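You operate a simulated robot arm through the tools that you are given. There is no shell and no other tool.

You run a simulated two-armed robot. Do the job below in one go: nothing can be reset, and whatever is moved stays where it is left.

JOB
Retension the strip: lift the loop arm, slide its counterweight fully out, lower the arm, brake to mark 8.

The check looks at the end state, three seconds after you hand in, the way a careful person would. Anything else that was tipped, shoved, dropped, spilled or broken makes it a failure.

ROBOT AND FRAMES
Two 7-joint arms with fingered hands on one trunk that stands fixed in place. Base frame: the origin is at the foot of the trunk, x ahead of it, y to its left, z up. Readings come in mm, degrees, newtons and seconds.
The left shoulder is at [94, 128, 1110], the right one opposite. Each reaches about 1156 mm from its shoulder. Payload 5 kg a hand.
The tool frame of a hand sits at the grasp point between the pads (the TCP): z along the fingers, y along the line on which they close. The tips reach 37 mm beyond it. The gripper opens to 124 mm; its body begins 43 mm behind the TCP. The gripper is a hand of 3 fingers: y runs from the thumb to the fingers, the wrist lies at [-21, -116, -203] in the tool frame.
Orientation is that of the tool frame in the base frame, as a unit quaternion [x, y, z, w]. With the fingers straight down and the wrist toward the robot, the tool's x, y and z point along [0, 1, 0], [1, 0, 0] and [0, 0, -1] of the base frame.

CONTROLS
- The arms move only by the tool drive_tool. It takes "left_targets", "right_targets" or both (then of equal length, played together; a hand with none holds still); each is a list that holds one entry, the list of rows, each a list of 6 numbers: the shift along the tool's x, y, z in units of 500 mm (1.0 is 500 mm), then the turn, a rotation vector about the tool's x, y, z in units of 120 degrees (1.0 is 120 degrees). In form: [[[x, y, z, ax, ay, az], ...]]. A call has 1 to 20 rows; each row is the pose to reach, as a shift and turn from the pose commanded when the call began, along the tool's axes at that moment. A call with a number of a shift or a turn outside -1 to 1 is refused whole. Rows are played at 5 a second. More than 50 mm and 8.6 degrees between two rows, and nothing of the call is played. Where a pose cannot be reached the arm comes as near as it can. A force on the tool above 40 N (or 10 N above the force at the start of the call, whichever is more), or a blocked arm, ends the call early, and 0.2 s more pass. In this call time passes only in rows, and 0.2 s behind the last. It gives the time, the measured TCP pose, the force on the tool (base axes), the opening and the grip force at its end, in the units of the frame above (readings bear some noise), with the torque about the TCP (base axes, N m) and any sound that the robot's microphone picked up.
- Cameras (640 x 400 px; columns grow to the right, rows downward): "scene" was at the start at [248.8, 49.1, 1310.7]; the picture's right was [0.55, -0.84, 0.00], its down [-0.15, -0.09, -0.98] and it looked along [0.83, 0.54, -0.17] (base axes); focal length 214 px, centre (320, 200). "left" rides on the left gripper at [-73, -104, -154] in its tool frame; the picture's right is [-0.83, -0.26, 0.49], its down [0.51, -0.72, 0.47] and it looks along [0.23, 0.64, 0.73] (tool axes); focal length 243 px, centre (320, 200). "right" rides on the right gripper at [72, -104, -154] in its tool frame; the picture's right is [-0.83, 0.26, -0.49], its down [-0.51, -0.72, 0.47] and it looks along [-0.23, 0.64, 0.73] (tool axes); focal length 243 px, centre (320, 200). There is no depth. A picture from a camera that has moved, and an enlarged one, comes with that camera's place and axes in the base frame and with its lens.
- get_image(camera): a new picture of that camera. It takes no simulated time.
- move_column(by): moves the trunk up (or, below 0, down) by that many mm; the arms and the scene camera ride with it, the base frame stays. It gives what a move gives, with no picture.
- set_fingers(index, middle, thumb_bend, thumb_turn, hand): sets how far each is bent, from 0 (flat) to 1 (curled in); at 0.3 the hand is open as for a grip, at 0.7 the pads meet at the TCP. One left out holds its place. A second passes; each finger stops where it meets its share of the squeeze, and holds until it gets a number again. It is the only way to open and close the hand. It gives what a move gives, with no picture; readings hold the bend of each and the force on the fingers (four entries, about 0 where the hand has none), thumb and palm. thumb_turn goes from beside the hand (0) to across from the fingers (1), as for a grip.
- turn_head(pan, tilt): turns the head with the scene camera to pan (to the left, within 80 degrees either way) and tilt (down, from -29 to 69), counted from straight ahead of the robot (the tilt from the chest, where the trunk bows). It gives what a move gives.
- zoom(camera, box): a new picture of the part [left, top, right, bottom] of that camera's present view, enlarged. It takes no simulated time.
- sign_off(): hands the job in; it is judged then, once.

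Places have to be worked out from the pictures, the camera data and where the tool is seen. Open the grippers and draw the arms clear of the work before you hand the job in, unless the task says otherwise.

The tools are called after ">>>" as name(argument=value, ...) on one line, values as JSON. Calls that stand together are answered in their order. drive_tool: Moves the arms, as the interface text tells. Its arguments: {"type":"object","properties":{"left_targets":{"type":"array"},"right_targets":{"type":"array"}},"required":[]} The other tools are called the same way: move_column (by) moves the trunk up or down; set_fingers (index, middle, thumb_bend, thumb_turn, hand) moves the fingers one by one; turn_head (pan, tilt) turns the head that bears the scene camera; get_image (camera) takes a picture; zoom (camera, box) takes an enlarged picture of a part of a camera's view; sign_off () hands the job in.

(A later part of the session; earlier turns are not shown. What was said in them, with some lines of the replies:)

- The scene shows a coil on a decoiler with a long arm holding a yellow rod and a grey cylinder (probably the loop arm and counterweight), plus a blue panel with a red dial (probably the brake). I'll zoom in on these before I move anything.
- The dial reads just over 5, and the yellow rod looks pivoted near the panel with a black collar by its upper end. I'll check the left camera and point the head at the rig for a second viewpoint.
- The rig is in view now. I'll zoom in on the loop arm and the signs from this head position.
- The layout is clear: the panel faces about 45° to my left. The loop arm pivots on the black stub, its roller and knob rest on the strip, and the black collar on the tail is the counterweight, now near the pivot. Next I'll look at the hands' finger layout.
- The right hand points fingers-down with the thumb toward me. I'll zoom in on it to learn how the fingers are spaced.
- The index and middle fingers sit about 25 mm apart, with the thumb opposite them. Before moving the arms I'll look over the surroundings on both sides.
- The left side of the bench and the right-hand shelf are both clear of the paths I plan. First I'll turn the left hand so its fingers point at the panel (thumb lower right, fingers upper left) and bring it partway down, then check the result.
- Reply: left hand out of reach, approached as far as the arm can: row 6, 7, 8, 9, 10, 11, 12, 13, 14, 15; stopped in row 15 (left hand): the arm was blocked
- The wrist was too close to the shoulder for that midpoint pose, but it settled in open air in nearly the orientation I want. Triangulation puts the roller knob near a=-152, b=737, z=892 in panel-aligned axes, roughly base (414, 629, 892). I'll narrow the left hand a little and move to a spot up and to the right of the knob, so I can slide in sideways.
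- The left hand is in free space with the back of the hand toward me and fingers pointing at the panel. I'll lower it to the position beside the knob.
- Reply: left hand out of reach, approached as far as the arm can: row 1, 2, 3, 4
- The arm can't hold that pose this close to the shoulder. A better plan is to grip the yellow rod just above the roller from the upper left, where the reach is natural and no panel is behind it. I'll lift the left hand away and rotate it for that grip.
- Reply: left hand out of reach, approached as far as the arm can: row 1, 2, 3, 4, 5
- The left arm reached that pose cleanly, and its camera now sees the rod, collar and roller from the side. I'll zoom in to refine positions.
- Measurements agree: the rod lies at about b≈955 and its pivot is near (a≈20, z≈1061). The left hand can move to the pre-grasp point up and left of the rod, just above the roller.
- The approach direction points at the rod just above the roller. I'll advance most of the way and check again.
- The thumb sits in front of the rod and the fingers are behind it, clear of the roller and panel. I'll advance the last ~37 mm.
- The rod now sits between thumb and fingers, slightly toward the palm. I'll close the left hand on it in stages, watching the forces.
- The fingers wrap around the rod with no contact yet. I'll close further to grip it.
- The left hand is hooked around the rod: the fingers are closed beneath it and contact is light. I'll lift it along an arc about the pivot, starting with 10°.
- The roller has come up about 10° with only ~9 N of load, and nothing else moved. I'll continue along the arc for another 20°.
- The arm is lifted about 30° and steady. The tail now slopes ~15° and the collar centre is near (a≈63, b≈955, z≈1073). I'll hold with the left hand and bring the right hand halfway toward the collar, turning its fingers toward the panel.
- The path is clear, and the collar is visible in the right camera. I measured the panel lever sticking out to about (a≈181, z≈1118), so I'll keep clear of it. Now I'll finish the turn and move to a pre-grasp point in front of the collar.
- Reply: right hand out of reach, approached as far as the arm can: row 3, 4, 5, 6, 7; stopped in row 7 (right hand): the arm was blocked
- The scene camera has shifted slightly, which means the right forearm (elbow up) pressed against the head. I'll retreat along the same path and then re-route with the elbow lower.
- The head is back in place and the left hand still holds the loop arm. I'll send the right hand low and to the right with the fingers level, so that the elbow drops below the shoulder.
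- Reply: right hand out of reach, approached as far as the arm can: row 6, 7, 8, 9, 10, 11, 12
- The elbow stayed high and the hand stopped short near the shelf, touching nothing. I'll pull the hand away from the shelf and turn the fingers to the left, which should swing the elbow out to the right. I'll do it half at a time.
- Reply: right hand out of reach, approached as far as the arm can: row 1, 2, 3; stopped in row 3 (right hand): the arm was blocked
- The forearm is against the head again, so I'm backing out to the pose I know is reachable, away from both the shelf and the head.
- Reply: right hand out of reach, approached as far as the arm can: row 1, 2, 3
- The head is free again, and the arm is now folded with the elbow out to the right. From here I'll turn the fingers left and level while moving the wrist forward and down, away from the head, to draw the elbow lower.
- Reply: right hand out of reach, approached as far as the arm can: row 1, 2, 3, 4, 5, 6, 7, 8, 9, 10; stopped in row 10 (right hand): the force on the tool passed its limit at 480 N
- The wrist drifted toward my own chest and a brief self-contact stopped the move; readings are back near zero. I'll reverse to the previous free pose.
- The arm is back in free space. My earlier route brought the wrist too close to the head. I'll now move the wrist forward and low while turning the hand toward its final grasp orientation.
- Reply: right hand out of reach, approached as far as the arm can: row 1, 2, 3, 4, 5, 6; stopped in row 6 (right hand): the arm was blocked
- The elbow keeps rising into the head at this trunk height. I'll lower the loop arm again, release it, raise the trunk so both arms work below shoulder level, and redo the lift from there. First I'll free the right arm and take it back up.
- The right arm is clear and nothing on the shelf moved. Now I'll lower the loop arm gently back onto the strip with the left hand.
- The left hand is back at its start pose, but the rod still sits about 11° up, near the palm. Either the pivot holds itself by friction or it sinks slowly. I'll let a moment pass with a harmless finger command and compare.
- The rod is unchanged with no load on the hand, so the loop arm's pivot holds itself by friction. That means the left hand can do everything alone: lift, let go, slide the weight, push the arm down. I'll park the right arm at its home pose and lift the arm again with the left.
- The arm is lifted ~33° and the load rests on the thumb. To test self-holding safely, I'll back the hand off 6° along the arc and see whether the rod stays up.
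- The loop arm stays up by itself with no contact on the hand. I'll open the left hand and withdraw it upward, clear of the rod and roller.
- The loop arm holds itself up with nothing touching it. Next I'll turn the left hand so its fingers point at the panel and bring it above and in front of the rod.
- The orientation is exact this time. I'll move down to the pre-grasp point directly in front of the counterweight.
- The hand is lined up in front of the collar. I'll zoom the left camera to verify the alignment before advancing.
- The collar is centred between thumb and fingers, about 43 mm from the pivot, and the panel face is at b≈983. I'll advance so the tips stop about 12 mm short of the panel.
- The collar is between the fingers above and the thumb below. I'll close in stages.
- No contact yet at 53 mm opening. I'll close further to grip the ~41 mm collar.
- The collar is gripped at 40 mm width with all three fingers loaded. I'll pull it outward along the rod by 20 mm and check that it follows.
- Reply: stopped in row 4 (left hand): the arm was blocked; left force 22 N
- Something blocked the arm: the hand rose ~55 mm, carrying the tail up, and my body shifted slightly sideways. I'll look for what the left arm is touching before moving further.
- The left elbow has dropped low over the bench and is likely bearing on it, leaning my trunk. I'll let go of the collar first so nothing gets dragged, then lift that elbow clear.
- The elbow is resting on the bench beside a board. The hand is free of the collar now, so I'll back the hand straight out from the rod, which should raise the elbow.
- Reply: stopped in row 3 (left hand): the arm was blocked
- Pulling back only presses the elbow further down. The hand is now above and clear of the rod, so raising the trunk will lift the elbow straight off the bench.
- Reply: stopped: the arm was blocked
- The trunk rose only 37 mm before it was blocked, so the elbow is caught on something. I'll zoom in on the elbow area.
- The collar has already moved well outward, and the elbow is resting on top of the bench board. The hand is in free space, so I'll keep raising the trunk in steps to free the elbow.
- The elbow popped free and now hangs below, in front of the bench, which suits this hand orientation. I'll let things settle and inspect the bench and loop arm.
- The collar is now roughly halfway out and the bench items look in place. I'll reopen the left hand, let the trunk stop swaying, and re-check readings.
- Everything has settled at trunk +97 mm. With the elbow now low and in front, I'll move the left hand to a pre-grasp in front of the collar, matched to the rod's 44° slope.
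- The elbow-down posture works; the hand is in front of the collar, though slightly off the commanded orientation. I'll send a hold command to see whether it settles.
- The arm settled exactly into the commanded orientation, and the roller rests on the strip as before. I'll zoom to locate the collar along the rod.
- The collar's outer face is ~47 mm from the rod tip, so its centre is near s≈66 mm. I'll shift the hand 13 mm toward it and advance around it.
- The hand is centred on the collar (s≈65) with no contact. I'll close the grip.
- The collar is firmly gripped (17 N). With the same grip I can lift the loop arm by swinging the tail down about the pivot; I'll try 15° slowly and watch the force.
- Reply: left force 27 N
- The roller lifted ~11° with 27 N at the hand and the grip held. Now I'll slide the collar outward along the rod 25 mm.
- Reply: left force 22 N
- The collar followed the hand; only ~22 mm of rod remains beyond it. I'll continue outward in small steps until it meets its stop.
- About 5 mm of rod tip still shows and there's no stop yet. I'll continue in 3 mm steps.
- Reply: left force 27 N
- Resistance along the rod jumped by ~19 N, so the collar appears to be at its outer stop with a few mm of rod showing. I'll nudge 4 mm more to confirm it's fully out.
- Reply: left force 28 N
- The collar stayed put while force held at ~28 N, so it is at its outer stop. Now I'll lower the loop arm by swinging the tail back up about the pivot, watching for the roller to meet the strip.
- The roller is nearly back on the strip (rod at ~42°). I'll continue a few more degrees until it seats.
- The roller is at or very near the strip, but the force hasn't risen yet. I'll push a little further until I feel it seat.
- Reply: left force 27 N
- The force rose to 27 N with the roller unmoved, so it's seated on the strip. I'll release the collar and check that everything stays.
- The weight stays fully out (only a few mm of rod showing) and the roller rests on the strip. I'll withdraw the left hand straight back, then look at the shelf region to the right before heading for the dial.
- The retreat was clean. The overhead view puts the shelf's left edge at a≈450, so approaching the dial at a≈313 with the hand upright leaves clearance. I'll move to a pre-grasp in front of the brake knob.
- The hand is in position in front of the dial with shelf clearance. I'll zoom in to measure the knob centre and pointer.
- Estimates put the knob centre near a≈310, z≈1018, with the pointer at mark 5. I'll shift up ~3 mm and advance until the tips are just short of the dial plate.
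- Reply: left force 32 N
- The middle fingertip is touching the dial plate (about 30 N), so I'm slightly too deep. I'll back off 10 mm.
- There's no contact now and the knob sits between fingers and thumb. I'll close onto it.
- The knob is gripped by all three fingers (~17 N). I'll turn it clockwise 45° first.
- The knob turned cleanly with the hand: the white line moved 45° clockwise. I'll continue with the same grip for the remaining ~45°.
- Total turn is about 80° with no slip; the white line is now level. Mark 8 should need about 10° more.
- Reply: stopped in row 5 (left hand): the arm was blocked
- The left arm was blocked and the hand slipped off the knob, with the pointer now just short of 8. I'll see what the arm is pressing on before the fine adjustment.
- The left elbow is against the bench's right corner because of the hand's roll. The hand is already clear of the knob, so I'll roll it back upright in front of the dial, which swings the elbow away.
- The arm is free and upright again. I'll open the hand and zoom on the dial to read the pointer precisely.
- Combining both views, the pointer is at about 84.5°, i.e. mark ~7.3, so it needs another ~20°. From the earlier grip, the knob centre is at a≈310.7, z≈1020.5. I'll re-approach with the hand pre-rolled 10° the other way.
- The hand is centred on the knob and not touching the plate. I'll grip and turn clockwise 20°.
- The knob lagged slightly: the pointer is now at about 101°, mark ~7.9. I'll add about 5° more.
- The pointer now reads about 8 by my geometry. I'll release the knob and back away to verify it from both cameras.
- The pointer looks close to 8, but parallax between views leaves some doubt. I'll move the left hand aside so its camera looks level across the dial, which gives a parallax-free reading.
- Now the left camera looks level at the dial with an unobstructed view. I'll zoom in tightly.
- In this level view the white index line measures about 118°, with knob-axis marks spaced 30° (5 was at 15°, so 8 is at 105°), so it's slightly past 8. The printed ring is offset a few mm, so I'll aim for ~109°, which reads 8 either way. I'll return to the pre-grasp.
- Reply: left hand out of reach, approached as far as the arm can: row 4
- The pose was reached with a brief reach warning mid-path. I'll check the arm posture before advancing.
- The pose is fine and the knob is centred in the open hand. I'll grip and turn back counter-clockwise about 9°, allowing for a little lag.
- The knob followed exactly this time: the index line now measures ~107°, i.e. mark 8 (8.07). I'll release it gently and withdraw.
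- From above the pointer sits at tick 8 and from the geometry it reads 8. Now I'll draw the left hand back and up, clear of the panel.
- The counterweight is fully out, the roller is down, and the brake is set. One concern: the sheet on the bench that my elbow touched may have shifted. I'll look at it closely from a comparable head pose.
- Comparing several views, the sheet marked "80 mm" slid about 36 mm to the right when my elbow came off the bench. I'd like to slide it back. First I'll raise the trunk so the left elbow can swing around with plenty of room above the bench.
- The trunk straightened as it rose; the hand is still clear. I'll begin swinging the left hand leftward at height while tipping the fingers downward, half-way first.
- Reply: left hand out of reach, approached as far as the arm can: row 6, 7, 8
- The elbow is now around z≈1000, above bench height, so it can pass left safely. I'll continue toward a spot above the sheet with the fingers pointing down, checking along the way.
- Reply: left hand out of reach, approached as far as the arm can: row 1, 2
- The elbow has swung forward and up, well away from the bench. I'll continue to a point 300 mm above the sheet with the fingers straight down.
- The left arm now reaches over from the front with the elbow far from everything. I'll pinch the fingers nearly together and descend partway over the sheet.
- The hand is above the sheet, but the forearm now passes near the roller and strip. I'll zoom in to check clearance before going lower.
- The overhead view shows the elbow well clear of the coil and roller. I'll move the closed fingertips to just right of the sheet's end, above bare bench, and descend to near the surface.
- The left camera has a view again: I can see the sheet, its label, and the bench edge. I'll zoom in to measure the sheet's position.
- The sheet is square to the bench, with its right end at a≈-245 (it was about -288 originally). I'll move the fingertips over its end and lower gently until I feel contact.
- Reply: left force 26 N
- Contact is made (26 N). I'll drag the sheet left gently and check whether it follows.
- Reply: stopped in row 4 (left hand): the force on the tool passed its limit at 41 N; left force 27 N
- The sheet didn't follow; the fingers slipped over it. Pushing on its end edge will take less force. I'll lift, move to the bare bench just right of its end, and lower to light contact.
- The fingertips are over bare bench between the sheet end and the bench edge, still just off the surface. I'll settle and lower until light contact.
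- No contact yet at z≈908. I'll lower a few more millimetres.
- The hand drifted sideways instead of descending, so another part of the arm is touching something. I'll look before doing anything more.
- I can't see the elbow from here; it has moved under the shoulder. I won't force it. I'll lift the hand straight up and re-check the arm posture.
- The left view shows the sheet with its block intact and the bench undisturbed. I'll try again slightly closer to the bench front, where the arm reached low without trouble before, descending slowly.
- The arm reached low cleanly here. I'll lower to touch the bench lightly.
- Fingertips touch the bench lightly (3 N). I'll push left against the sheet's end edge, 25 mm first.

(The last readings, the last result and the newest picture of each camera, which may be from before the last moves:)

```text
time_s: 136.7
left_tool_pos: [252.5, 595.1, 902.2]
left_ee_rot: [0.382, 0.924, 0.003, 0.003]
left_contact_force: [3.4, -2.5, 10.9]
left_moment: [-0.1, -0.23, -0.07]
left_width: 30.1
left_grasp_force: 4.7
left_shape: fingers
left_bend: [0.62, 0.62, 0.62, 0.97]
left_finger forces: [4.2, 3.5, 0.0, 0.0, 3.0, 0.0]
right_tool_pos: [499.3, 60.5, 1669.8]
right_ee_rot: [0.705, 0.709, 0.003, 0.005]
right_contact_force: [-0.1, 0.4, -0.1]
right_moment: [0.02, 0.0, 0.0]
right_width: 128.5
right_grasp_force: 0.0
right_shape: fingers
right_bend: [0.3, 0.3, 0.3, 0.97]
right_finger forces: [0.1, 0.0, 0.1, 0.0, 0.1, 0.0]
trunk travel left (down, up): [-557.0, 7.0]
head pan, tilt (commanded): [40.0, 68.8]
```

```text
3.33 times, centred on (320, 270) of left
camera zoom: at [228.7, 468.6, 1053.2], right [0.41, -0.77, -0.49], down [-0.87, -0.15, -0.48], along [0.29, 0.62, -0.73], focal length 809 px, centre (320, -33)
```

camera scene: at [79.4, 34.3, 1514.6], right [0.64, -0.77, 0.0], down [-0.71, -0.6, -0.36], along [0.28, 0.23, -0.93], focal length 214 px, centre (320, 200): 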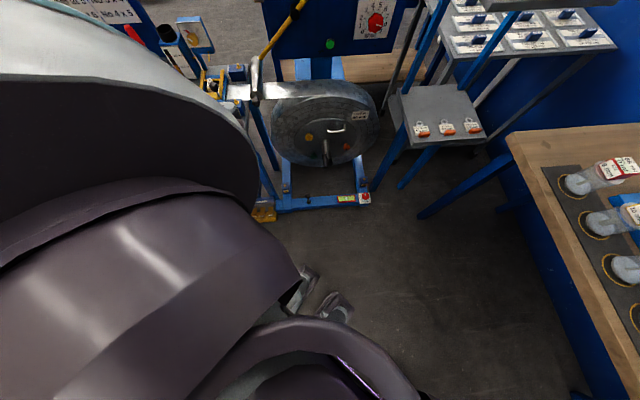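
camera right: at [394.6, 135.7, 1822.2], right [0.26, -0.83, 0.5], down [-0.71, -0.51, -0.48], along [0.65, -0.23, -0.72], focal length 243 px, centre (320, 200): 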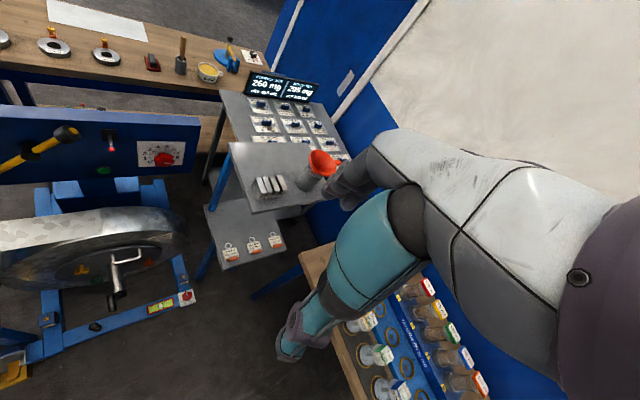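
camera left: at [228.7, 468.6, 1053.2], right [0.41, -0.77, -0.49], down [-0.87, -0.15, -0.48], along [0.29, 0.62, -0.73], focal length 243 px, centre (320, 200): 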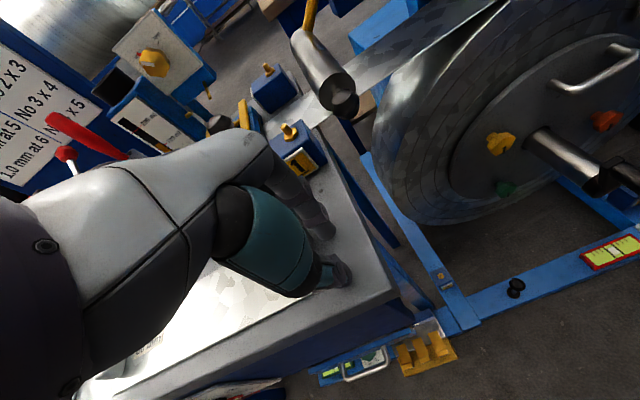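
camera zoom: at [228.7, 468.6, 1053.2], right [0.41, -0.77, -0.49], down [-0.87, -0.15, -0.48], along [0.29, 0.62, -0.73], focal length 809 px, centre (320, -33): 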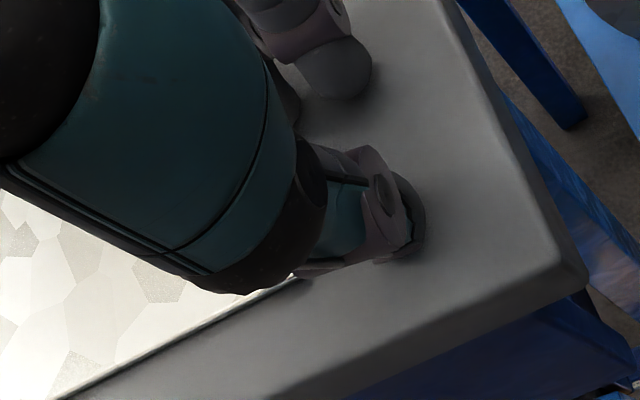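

The sheet is following the push (end edge now at a≈-266). I'll push 21 mm more to bring it back to where it started.

>>> drive_tool(left_targets=[[[0.01, 0, 0, 0, 0, 0], [0.02, 0, 0, 0, 0, 0], [0.03, 0, 0, 0, 0, 0], [0.042, 0, 0, 0, 0, 0], [0.042, 0, 0, 0, 0, 0]]])

>>> drive_tool(left_targets=[[[-0.02, 0, -0.01, 0, 0, 0], [-0.05, 0, -0.06, 0, 0, 0], [-0.09, 0, -0.12, 0, 0, 0], [-0.1, 0, -0.2, 0, 0, 0], [-0.1, 0, -0.2, 0, 0, 0]]])

>>> get_image(camera="left")

>>> zoom(camera="left", box=[140, 220, 400, 400])

```text
time_s: 137.9
left_tool_pos: [237.4, 608.1, 901.2]
left_ee_rot: [0.382, 0.924, 0.003, 0.002]
left_contact_force: [3.3, -2.7, 13.5]
left_moment: [-0.12, -0.25, -0.03]
left_width: 29.9
left_grasp_force: 7.1
left_shape: fingers
left_bend: [0.63, 0.62, 0.62, 0.97]
left_finger forces: [7.5, 3.3, 0.1, 0.0, 3.7, 0.0]
right_tool_pos: [499.4, 60.2, 1670.0]
right_ee_rot: [0.705, 0.709, 0.002, 0.006]
right_contact_force: [0.6, 0.1, 0.1]
right_moment: [-0.02, 0.0, 0.0]
right_width: 128.8
right_grasp_force: 0.0
right_shape: fingers
right_bend: [0.3, 0.3, 0.3, 0.97]
right_finger forces: [0.0, 0.0, 0.1, 0.0, 0.1, 0.1]
trunk travel left (down, up): [-557.0, 7.0]
head pan, tilt (commanded): [40.0, 68.8]
```

```text
time_s: 139.1
left_tool_pos: [272.5, 574.4, 999.7]
left_ee_rot: [0.382, 0.924, 0.001, 0.003]
left_contact_force: [0.8, -0.3, -0.3]
left_moment: [-0.02, -0.01, 0.01]
left_width: 30.5
left_grasp_force: 0.1
left_shape: fingers
left_bend: [0.62, 0.62, 0.62, 0.97]
left_finger forces: [0.0, 0.0, 0.0, 0.0, 0.1, 0.1]
right_tool_pos: [500.3, 61.3, 1669.7]
right_ee_rot: [0.705, 0.709, 0.001, 0.005]
right_contact_force: [0.1, -0.2, -0.1]
right_moment: [0.04, -0.04, 0.0]
right_width: 129.0
right_grasp_force: 0.0
right_shape: fingers
right_bend: [0.3, 0.3, 0.3, 0.97]
right_finger forces: [0.0, 0.0, 0.0, 0.0, 0.1, 0.1]
trunk travel left (down, up): [-557.0, 7.0]
head pan, tilt (commanded): [40.0, 68.8]
```

```text
taken
camera left: at [248.7, 448.6, 1151.3], right [0.41, -0.77, -0.49], down [-0.87, -0.15, -0.48], along [0.29, 0.62, -0.73], focal length 243 px, centre (320, 200)
```

left: 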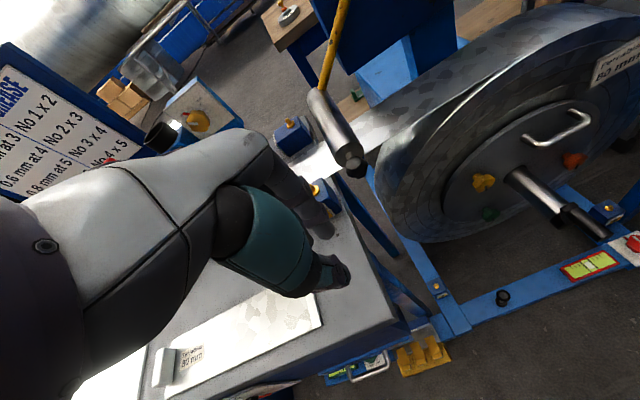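

```text
2.22 times, centred on (270, 310) of left
camera zoom: at [248.7, 448.6, 1151.3], right [0.41, -0.77, -0.49], down [-0.87, -0.15, -0.48], along [0.29, 0.62, -0.73], focal length 539 px, centre (431, -44)
```

zoom: 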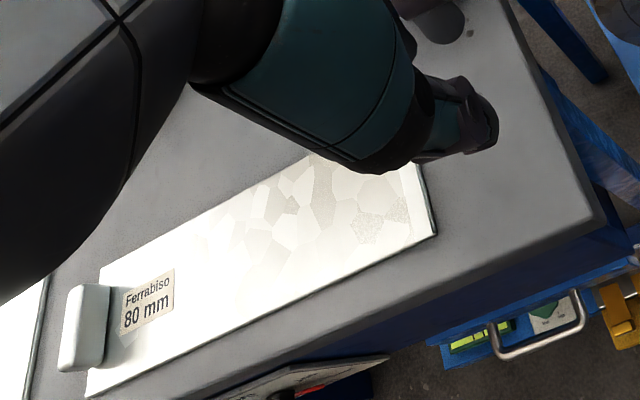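

The sheet's end is back at a≈-289, square to the bench, with its block in place. I'll lift the hand well clear and check from the head camera.

>>> drive_tool(left_targets=[[[0, 0, -0.08, 0, 0, 0], [0, 0, -0.17, 0, 0, 0], [-0.03, 0, -0.26, 0, 0, 0], [-0.08, 0, -0.35, 0, 0, 0], [-0.14, 0, -0.44, 0, 0, 0], [-0.2, 0.04, -0.53, 0, 0, 0], [-0.26, 0.08, -0.6, 0, 0, 0], [-0.26, 0.08, -0.6, 0, 0, 0]]])

>>> turn_head(pan=55, tilt=45)

>>> get_image(camera="scene")

>>> get_image(camera="left")

```text
refused: row 4 steps farther than a row can; nothing moved
```

```text
time_s: 140.0
left_tool_pos: [272.0, 574.8, 998.9]
left_ee_rot: [0.382, 0.924, 0.002, 0.003]
left_contact_force: [0.0, -1.0, -0.8]
left_moment: [0.0, 0.03, 0.02]
left_width: 30.2
left_grasp_force: 0.2
left_shape: fingers
left_bend: [0.62, 0.62, 0.62, 0.97]
left_finger forces: [0.1, 0.0, 0.1, 0.0, 0.1, 0.1]
right_tool_pos: [500.6, 60.8, 1668.2]
right_ee_rot: [0.705, 0.709, 0.001, 0.005]
right_contact_force: [0.3, 0.3, 0.3]
right_moment: [0.01, -0.01, -0.01]
right_width: 128.7
right_grasp_force: 0.0
right_shape: fingers
right_bend: [0.3, 0.3, 0.3, 0.97]
right_finger forces: [0.1, 0.0, 0.0, 0.0, 0.0, 0.0]
trunk travel left (down, up): [-557.0, 7.0]
head pan, tilt (commanded): [55.0, 45.0]
```

```text
taken
camera scene: at [83.5, 65.0, 1543.4], right [0.82, -0.57, 0.0], down [-0.41, -0.58, -0.71], along [0.41, 0.58, -0.71], focal length 214 px, centre (320, 200)
```

scene: 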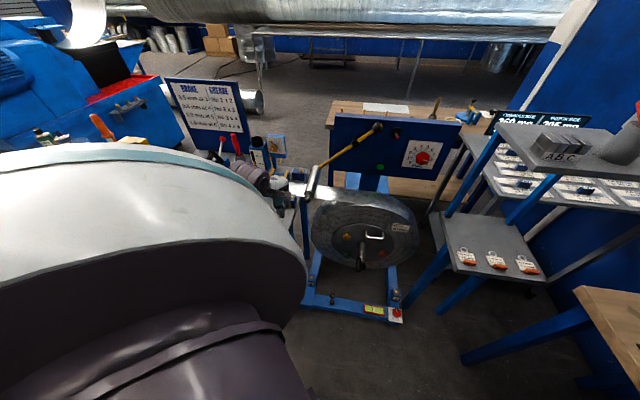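

```text
taken
camera left: at [248.9, 449.1, 1151.0], right [0.41, -0.77, -0.49], down [-0.87, -0.15, -0.48], along [0.29, 0.62, -0.73], focal length 243 px, centre (320, 200)
```

left: 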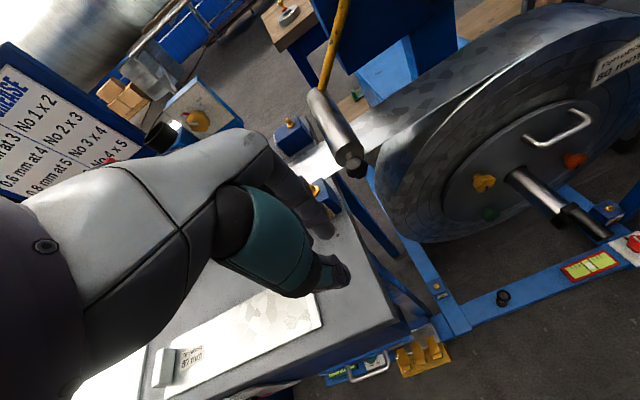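

One step was slightly too long. I'll redo the lift with shorter steps, straight up first.

>>> drive_tool(left_targets=[[[0, 0, -0.07, 0, 0, 0], [0, 0, -0.15, 0, 0, 0], [0, 0, -0.23, 0, 0, 0], [0, 0, -0.31, 0, 0, 0], [0, 0, -0.39, 0, 0, 0], [0, 0, -0.39, 0, 0, 0]]])

>>> get_image(camera="scene")

>>> get_image(camera="left")

```text
time_s: 141.4
left_tool_pos: [279.8, 590.0, 1197.3]
left_ee_rot: [0.382, 0.924, 0.0, 0.002]
left_contact_force: [-0.3, -0.1, 0.1]
left_moment: [0.03, 0.02, 0.01]
left_width: 30.6
left_grasp_force: 0.0
left_shape: fingers
left_bend: [0.62, 0.62, 0.62, 0.97]
left_finger forces: [0.1, 0.0, 0.1, 0.1, 0.1, 0.1]
left hand out of reach, approached as far as the arm can: row 3, 4, 5, 6
right_tool_pos: [503.7, 61.0, 1667.9]
right_ee_rot: [0.706, 0.709, 0.001, 0.006]
right_contact_force: [-0.3, -0.8, -0.4]
right_moment: [0.0, 0.06, 0.02]
right_width: 129.0
right_grasp_force: 0.0
right_shape: fingers
right_bend: [0.3, 0.3, 0.3, 0.97]
right_finger forces: [0.0, 0.1, 0.0, 0.1, 0.0, 0.0]
trunk travel left (down, up): [-557.0, 7.0]
head pan, tilt (commanded): [55.0, 45.0]
```

```text
taken
camera scene: at [84.7, 64.3, 1543.3], right [0.82, -0.57, 0.0], down [-0.41, -0.58, -0.71], along [0.4, 0.58, -0.71], focal length 214 px, centre (320, 200)
```

scene: 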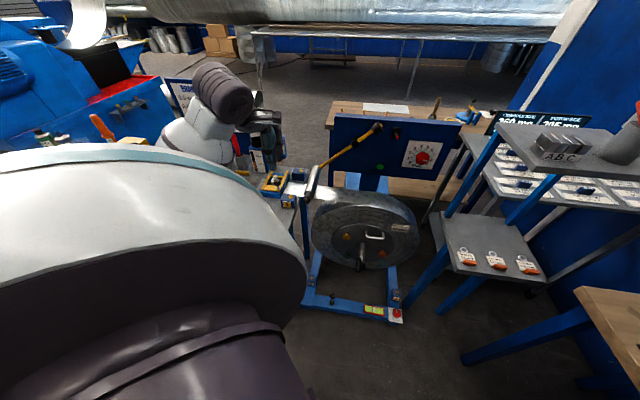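

```text
taken
camera left: at [257.3, 462.5, 1349.0], right [0.4, -0.77, -0.49], down [-0.87, -0.15, -0.47], along [0.29, 0.62, -0.73], focal length 243 px, centre (320, 200)
```

left: 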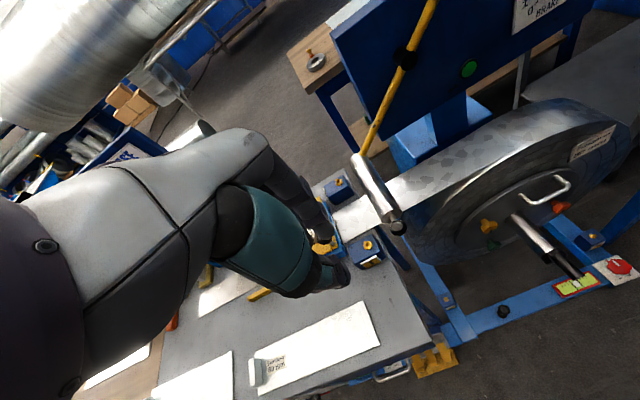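

The arm has come back to its elbow-left posture, well above the bench. I'll verify the sheet's position from this clear view.

>>> zoom(camera="left", box=[140, 260, 460, 400])

>>> get_image(camera="right")

```text
2.00 times, centred on (300, 330) of left
camera zoom: at [257.3, 462.5, 1349.0], right [0.4, -0.77, -0.49], down [-0.87, -0.15, -0.47], along [0.29, 0.62, -0.73], focal length 485 px, centre (360, -60)
```

zoom: 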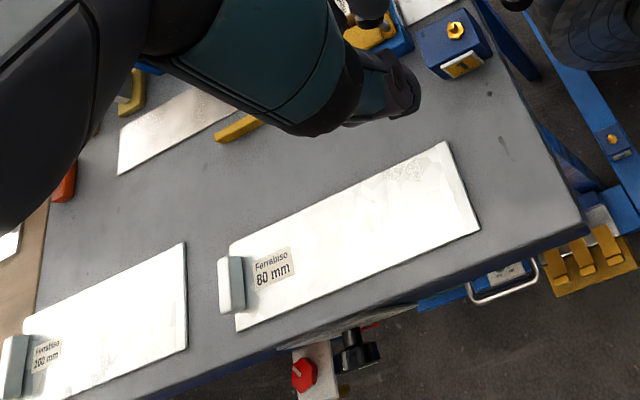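

```text
taken
camera right: at [396.9, 134.8, 1821.3], right [0.26, -0.83, 0.5], down [-0.72, -0.51, -0.47], along [0.65, -0.23, -0.73], focal length 243 px, centre (320, 200)
```

right: 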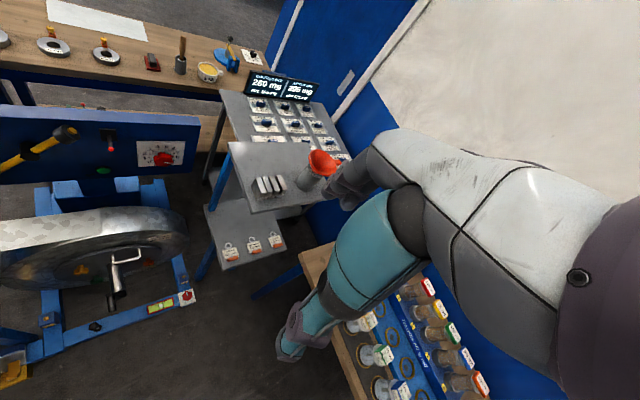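

The sheet lies square on the bench, within about a centimetre of its original spot and in line with its neighbour. Everything else looks untouched. I'll open the left hand and raise it to a parked position clear of the work.

>>> drive_tool(left_targets=[[[-0.04, -0.006, -0.06, 0, 0, 0], [-0.08, -0.012, -0.12, 0, 0, 0], [-0.13, -0.02, -0.19, 0, 0, 0], [-0.18, -0.027, -0.26, 0, 0, 0], [-0.23, -0.034, -0.33, 0, 0, 0], [-0.276, -0.041, -0.394, 0, 0, 0], [-0.276, -0.041, -0.394, 0, 0, 0]]])

>>> set_fingers(hand="left", index=0.3, middle=0.3, thumb_bend=0.3)

>>> turn_head(pan=50, tilt=38)

>>> get_image(camera="scene")

>>> get_image(camera="left")

```text
time_s: 143.0
left_tool_pos: [361.4, 475.2, 1393.8]
left_ee_rot: [0.382, 0.924, 0.001, 0.001]
left_contact_force: [-0.2, 1.0, -0.2]
left_moment: [-0.01, 0.0, -0.01]
left_width: 30.2
left_grasp_force: 0.1
left_shape: fingers
left_bend: [0.62, 0.62, 0.62, 0.97]
left_finger forces: [0.1, 0.0, 0.0, 0.1, 0.1, 0.1]
left hand out of reach, approached as far as the arm can: row 1, 2, 3
right_tool_pos: [501.3, 63.2, 1668.3]
right_ee_rot: [0.705, 0.709, 0.0, 0.006]
right_contact_force: [0.7, 0.2, 0.1]
right_moment: [-0.01, -0.05, 0.02]
right_width: 128.5
right_grasp_force: 0.1
right_shape: fingers
right_bend: [0.3, 0.3, 0.3, 0.97]
right_finger forces: [0.1, 0.1, 0.0, 0.0, 0.0, 0.1]
trunk travel left (down, up): [-557.0, 7.0]
head pan, tilt (commanded): [55.0, 45.0]
```

```text
time_s: 144.0
left_tool_pos: [360.7, 475.7, 1394.1]
left_ee_rot: [0.382, 0.924, 0.001, 0.003]
left_contact_force: [-0.2, -0.9, 0.3]
left_moment: [0.0, 0.01, 0.0]
left_width: 128.3
left_grasp_force: 0.1
left_shape: fingers
left_bend: [0.3, 0.3, 0.3, 0.97]
left_finger forces: [0.0, 0.0, 0.1, 0.0, 0.1, 0.1]
right_tool_pos: [499.3, 60.4, 1669.3]
right_ee_rot: [0.704, 0.71, 0.002, 0.005]
right_contact_force: [0.4, 1.1, -0.5]
right_moment: [0.01, 0.01, 0.01]
right_width: 129.0
right_grasp_force: 0.0
right_shape: fingers
right_bend: [0.3, 0.3, 0.3, 0.97]
right_finger forces: [0.0, 0.1, 0.0, 0.0, 0.0, 0.1]
trunk travel left (down, up): [-557.0, 7.0]
head pan, tilt (commanded): [55.0, 45.0]
```

```text
time_s: 144.7
left_tool_pos: [361.7, 476.1, 1393.3]
left_ee_rot: [0.382, 0.924, 0.002, 0.003]
left_contact_force: [-0.2, -0.7, 0.2]
left_moment: [0.01, 0.0, 0.04]
left_width: 128.1
left_grasp_force: 0.0
left_shape: fingers
left_bend: [0.3, 0.3, 0.3, 0.97]
left_finger forces: [0.0, 0.0, 0.0, 0.0, 0.0, 0.1]
right_tool_pos: [500.6, 61.2, 1669.4]
right_ee_rot: [0.705, 0.71, 0.001, 0.004]
right_contact_force: [-0.1, -0.1, -0.3]
right_moment: [0.03, 0.0, -0.01]
right_width: 128.8
right_grasp_force: 0.1
right_shape: fingers
right_bend: [0.3, 0.3, 0.3, 0.97]
right_finger forces: [0.0, 0.0, 0.0, 0.0, 0.0, 0.0]
trunk travel left (down, up): [-557.0, 7.0]
head pan, tilt (commanded): [50.0, 38.0]
```

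```text
taken
camera scene: at [92.1, 64.2, 1553.7], right [0.77, -0.64, 0.0], down [-0.4, -0.47, -0.79], along [0.51, 0.6, -0.62], focal length 214 px, centre (320, 200)
```

scene: 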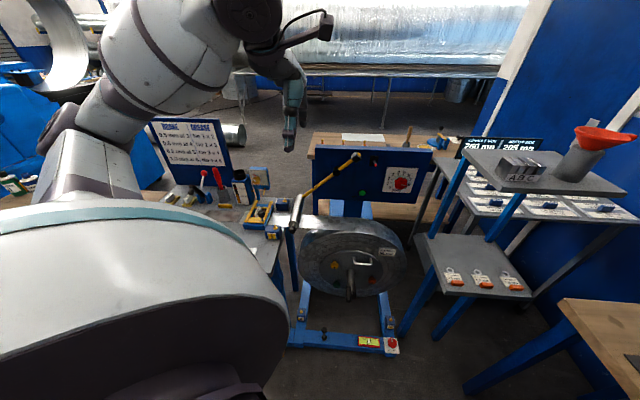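

```text
taken
camera left: at [337.2, 349.6, 1547.1], right [0.41, -0.77, -0.49], down [-0.87, -0.15, -0.48], along [0.29, 0.62, -0.73], focal length 243 px, centre (320, 200)
```

left: 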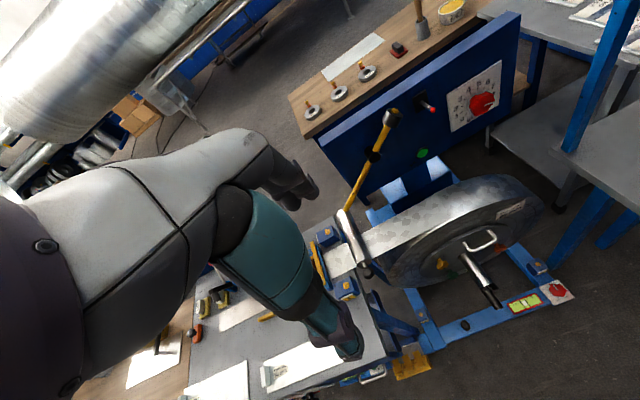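

Both arms are parked clear and open. One final check of the dial, counterweight and roller before handing in.

>>> zoom(camera="scene", box=[280, 130, 440, 240])

>>> zoom(camera="scene", box=[370, 155, 440, 205])

>>> zoom(camera="left", box=[300, 50, 540, 290])

>>> zoom(camera="right", box=[0, 100, 210, 260])

```text
3.64 times, centred on (360, 185) of scene
camera zoom: at [92.1, 64.2, 1553.7], right [0.77, -0.64, 0.0], down [-0.4, -0.47, -0.79], along [0.51, 0.6, -0.62], focal length 780 px, centre (174, 254)
```

zoom: 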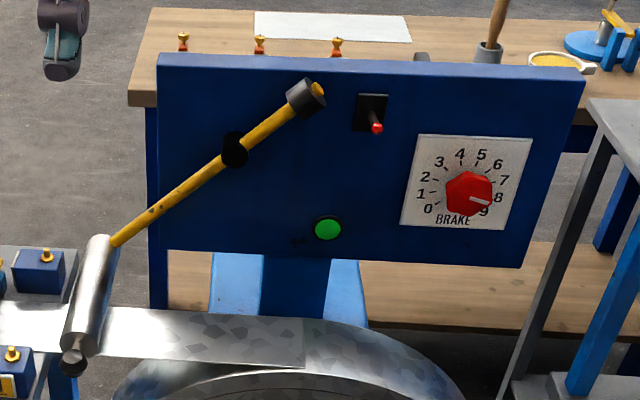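

```text
8.00 times, centred on (405, 180) of scene
camera zoom: at [92.1, 64.2, 1553.7], right [0.77, -0.64, 0.0], down [-0.4, -0.47, -0.79], along [0.51, 0.6, -0.62], focal length 1716 px, centre (-360, 360)
```

zoom: 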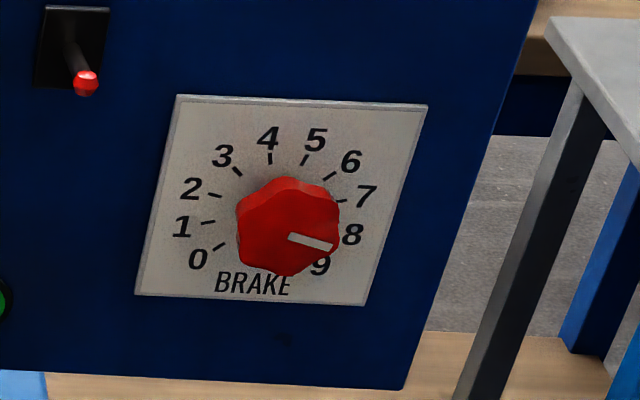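

```text
1.67 times, centred on (420, 170) of left
camera zoom: at [337.2, 349.6, 1547.1], right [0.41, -0.77, -0.49], down [-0.87, -0.15, -0.48], along [0.29, 0.62, -0.73], focal length 404 px, centre (153, 250)
```

zoom: 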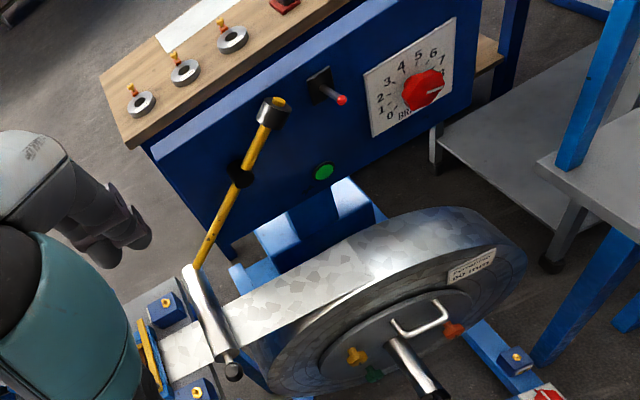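

```text
2.50 times, centred on (105, 180) of right
camera zoom: at [395.0, 135.2, 1822.0], right [0.26, -0.83, 0.5], down [-0.71, -0.51, -0.48], along [0.65, -0.23, -0.72], focal length 606 px, centre (858, 250)
```

zoom: 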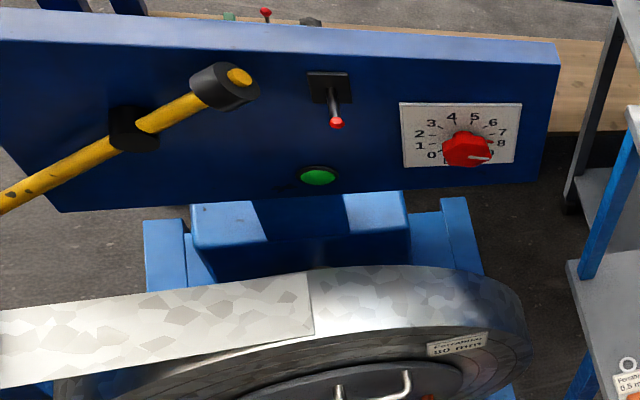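

The counterweight is at its outer stop, the roller rests on the strip, the brake pointer reads 8, and both hands are open and clear. I'm handing the job in.

>>> sign_off()

```text
The job is handed in.
```

I've handed the job in with the strip retensioned. I lifted the loop arm, slid its counterweight out to its stop, and lowered the arm so the roller rests on the strip again. The brake is set to 8, and both hands are open and clear of the work.

Some things you should know:

- **Brake reading:** I set the knob by its angle, which gives about 8.1. The ring of marks is printed a few millimetres off the knob's centre. From some angles the pointer can look slightly short of 8.
- **Sheet on the bench:** My left elbow came down on the loose "Ferrabiso 80 mm" sheet and pushed it about 4 cm. I pushed it back, and it now lies square, about a centimetre from where I judge it started.
- **Other contacts:** My right arm bumped my own head and chest a few times. My left elbow also pressed against the corner of the bench. A fingertip pressed the dial plate at about 30 N, which left no visible mark.
- **Counterweight:** Its first movement, about 2 cm, came when that elbow contact jammed the arm, and the loop arm dropped back down in the process. I then re-lifted the arm and slid the weight the rest of the way as asked.

Nothing else looked tipped, dropped or moved when I checked the scene before handing in.
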